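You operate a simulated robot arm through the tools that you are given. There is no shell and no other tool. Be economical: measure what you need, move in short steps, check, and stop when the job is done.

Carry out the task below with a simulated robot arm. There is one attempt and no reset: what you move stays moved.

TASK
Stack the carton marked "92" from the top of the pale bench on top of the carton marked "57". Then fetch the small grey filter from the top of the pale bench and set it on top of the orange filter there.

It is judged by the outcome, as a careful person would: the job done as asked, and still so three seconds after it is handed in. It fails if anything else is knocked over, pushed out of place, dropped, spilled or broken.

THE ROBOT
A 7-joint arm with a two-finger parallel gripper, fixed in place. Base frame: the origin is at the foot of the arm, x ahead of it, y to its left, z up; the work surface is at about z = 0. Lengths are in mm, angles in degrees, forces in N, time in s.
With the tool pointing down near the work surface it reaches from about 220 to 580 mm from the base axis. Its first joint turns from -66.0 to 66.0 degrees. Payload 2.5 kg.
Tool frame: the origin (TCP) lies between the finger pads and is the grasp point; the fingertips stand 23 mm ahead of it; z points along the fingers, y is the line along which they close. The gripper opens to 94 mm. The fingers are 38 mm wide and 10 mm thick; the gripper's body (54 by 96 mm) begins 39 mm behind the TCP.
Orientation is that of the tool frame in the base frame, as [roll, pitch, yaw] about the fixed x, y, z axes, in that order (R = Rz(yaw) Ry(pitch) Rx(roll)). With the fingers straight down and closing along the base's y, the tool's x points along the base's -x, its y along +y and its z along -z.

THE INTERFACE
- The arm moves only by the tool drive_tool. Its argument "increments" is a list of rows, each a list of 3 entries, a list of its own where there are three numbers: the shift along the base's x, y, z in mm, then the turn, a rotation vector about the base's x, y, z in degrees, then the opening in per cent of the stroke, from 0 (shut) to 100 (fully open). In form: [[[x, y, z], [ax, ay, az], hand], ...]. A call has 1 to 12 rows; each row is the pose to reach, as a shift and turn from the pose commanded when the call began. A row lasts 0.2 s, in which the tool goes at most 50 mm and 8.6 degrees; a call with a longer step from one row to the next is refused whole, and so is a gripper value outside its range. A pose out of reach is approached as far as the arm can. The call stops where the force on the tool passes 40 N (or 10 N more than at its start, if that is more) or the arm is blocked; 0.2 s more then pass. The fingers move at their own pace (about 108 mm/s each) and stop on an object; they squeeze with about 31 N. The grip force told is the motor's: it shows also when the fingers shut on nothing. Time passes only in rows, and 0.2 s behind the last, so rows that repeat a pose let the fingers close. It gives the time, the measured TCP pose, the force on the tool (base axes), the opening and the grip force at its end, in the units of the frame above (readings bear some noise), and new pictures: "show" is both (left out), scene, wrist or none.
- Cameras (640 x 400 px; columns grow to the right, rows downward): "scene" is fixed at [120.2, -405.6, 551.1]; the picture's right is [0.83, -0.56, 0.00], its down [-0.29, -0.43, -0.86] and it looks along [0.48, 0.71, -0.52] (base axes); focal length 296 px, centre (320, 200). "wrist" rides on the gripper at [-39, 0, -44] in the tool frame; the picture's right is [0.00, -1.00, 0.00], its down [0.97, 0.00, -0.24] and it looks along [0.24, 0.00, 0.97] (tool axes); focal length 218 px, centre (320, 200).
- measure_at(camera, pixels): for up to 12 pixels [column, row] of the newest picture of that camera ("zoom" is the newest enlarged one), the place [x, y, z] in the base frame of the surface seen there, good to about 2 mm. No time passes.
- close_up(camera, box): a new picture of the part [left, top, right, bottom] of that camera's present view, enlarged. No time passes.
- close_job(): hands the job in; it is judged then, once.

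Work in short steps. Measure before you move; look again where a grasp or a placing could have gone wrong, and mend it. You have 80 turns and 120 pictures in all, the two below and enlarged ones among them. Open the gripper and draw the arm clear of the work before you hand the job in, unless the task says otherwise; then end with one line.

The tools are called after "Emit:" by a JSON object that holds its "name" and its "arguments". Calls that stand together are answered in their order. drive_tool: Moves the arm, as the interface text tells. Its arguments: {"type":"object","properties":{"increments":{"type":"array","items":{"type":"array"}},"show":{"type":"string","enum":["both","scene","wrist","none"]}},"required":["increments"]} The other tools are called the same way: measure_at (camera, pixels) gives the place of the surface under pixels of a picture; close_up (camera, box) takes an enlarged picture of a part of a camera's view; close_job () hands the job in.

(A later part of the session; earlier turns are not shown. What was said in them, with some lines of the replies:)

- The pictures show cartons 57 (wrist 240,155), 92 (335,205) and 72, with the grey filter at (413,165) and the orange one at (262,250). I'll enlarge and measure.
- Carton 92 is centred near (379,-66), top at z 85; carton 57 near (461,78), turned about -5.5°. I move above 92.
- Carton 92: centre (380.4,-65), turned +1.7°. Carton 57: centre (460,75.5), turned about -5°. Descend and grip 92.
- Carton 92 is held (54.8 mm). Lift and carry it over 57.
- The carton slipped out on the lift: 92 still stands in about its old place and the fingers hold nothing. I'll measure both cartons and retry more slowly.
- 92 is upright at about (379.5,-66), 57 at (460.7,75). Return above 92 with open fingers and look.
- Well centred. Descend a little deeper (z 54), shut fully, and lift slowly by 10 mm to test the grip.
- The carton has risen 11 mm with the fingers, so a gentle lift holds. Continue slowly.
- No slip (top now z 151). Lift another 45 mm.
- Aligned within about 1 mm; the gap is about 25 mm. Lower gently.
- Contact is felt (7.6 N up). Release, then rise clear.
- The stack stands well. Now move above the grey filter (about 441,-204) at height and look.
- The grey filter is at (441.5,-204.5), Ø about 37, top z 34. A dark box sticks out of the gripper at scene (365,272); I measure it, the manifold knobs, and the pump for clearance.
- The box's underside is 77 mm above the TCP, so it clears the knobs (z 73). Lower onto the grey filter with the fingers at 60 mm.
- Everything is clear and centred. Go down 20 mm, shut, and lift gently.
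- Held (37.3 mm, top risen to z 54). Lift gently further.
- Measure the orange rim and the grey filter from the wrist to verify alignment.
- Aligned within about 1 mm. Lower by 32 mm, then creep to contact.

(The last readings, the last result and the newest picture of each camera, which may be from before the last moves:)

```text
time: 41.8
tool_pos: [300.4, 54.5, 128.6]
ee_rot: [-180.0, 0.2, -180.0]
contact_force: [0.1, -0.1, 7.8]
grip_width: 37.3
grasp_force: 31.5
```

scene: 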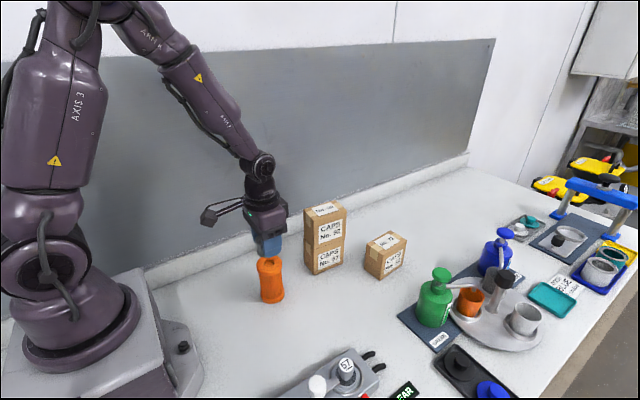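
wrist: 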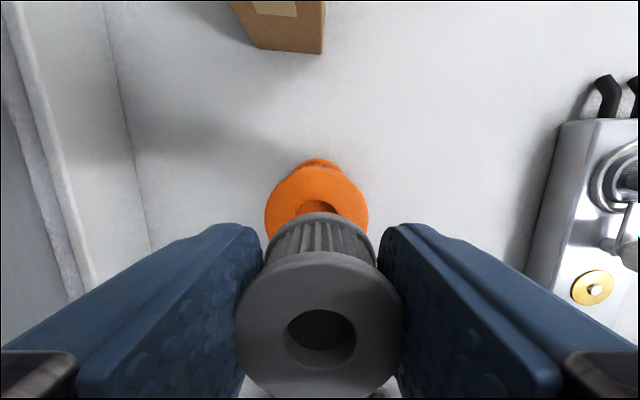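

Contact (7.8 N). Release and rise straight up.

Emit:
{"name": "drive_tool", "arguments": {"increments": [[[0, 0, 0.4], [0, 0, 0], 42], [[0, 0, 0.4], [0, 0, 0], 55], [[0, 0, 0.4], [0, 0, 0], 70], [[0, 0, 0.4], [0, 0, 0], 70], [[0, 0, 12], [0, 0, 0], 70], [[0, 0, 40], [0, 0, 0], 70], [[0, 0, 80], [0, 0, 0], 70], [[0, 0, 125], [0, 0, 0], 70], [[20, -40, 140], [0, 0, 0], 70], [[40, -85, 150], [0, 0, 0], 70]], "show": "both"}}

Emit:
{"name": "close_up", "arguments": {"camera": "scene", "box": [230, 190, 430, 360]}}

```text
refused: row 10 steps farther than a row can; nothing moved
```

```text
2.35 times, centred on (330, 275) of scene
```

zoom: 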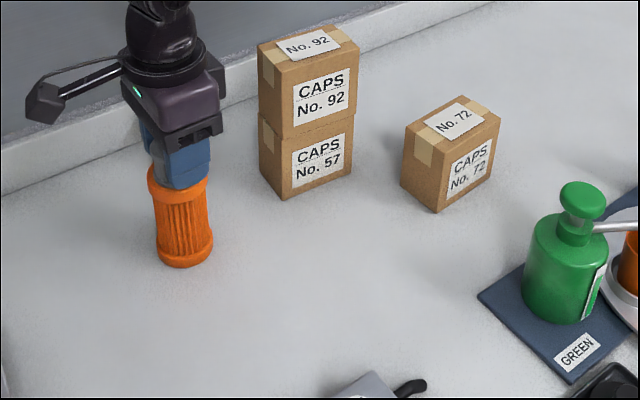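

Emit:
{"name": "drive_tool", "arguments": {"increments": [[[0, 0, 0.4], [0, 0, 0], 42], [[0, 0, 0.4], [0, 0, 0], 55], [[0, 0, 0.4], [0, 0, 0], 70], [[0, 0, 0.4], [0, 0, 0], 70], [[0, 0, 12], [0, 0, 0], 70], [[0, 0, 40], [0, 0, 0], 70], [[0, 0, 80], [0, 0, 0], 70], [[0, 0, 120], [0, 0, 0], 70], [[15, -35, 130], [0, 0, 0], 70], [[30, -70, 140], [0, 0, 0], 70]], "show": "both"}}

Emit:
{"name": "close_up", "arguments": {"camera": "scene", "box": [230, 190, 430, 360]}}

```text
time: 44.0
tool_pos: [331.1, -15.6, 268.0]
ee_rot: [180.0, 0.0, 180.0]
contact_force: [-0.3, 0.5, 1.5]
grip_width: 66.1
grasp_force: 0.0
```

scene: 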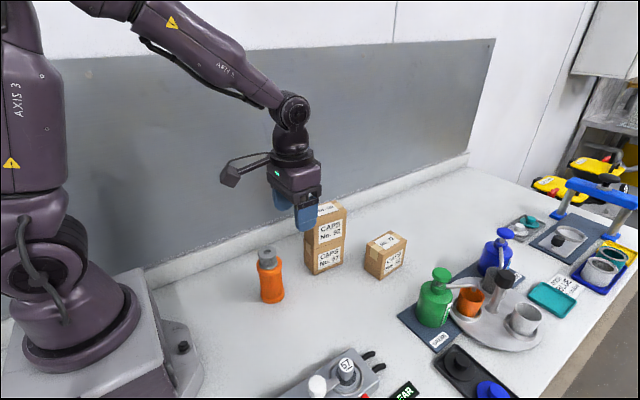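
wrist: 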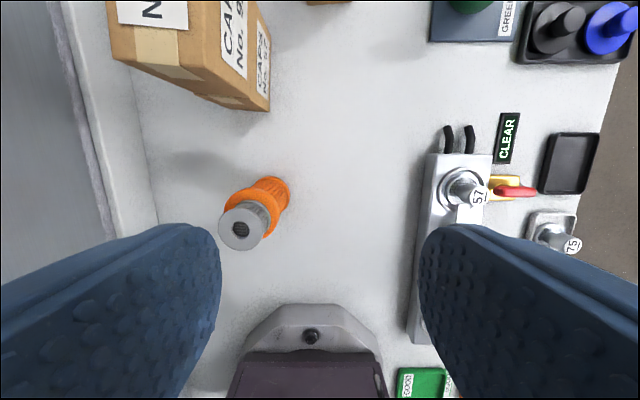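

```text
2.35 times, centred on (330, 275) of scene
```

zoom: 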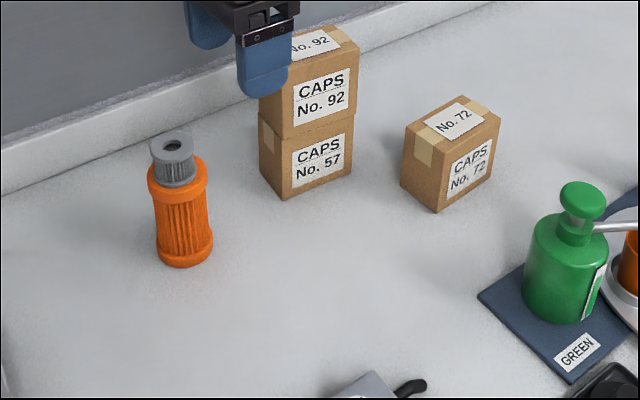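

Both stacks stand upright, the gripper is open and clear, and nothing else has moved. Hand in.

Emit:
{"name": "close_job", "arguments": {}}

```text
The job is handed in.
```

I stacked carton 92 on carton 57 and set the small grey filter on the orange one. Carton 92 slipped out of the grip on the first lift and stayed upright in place. The slower second lift held, and nothing else was disturbed.
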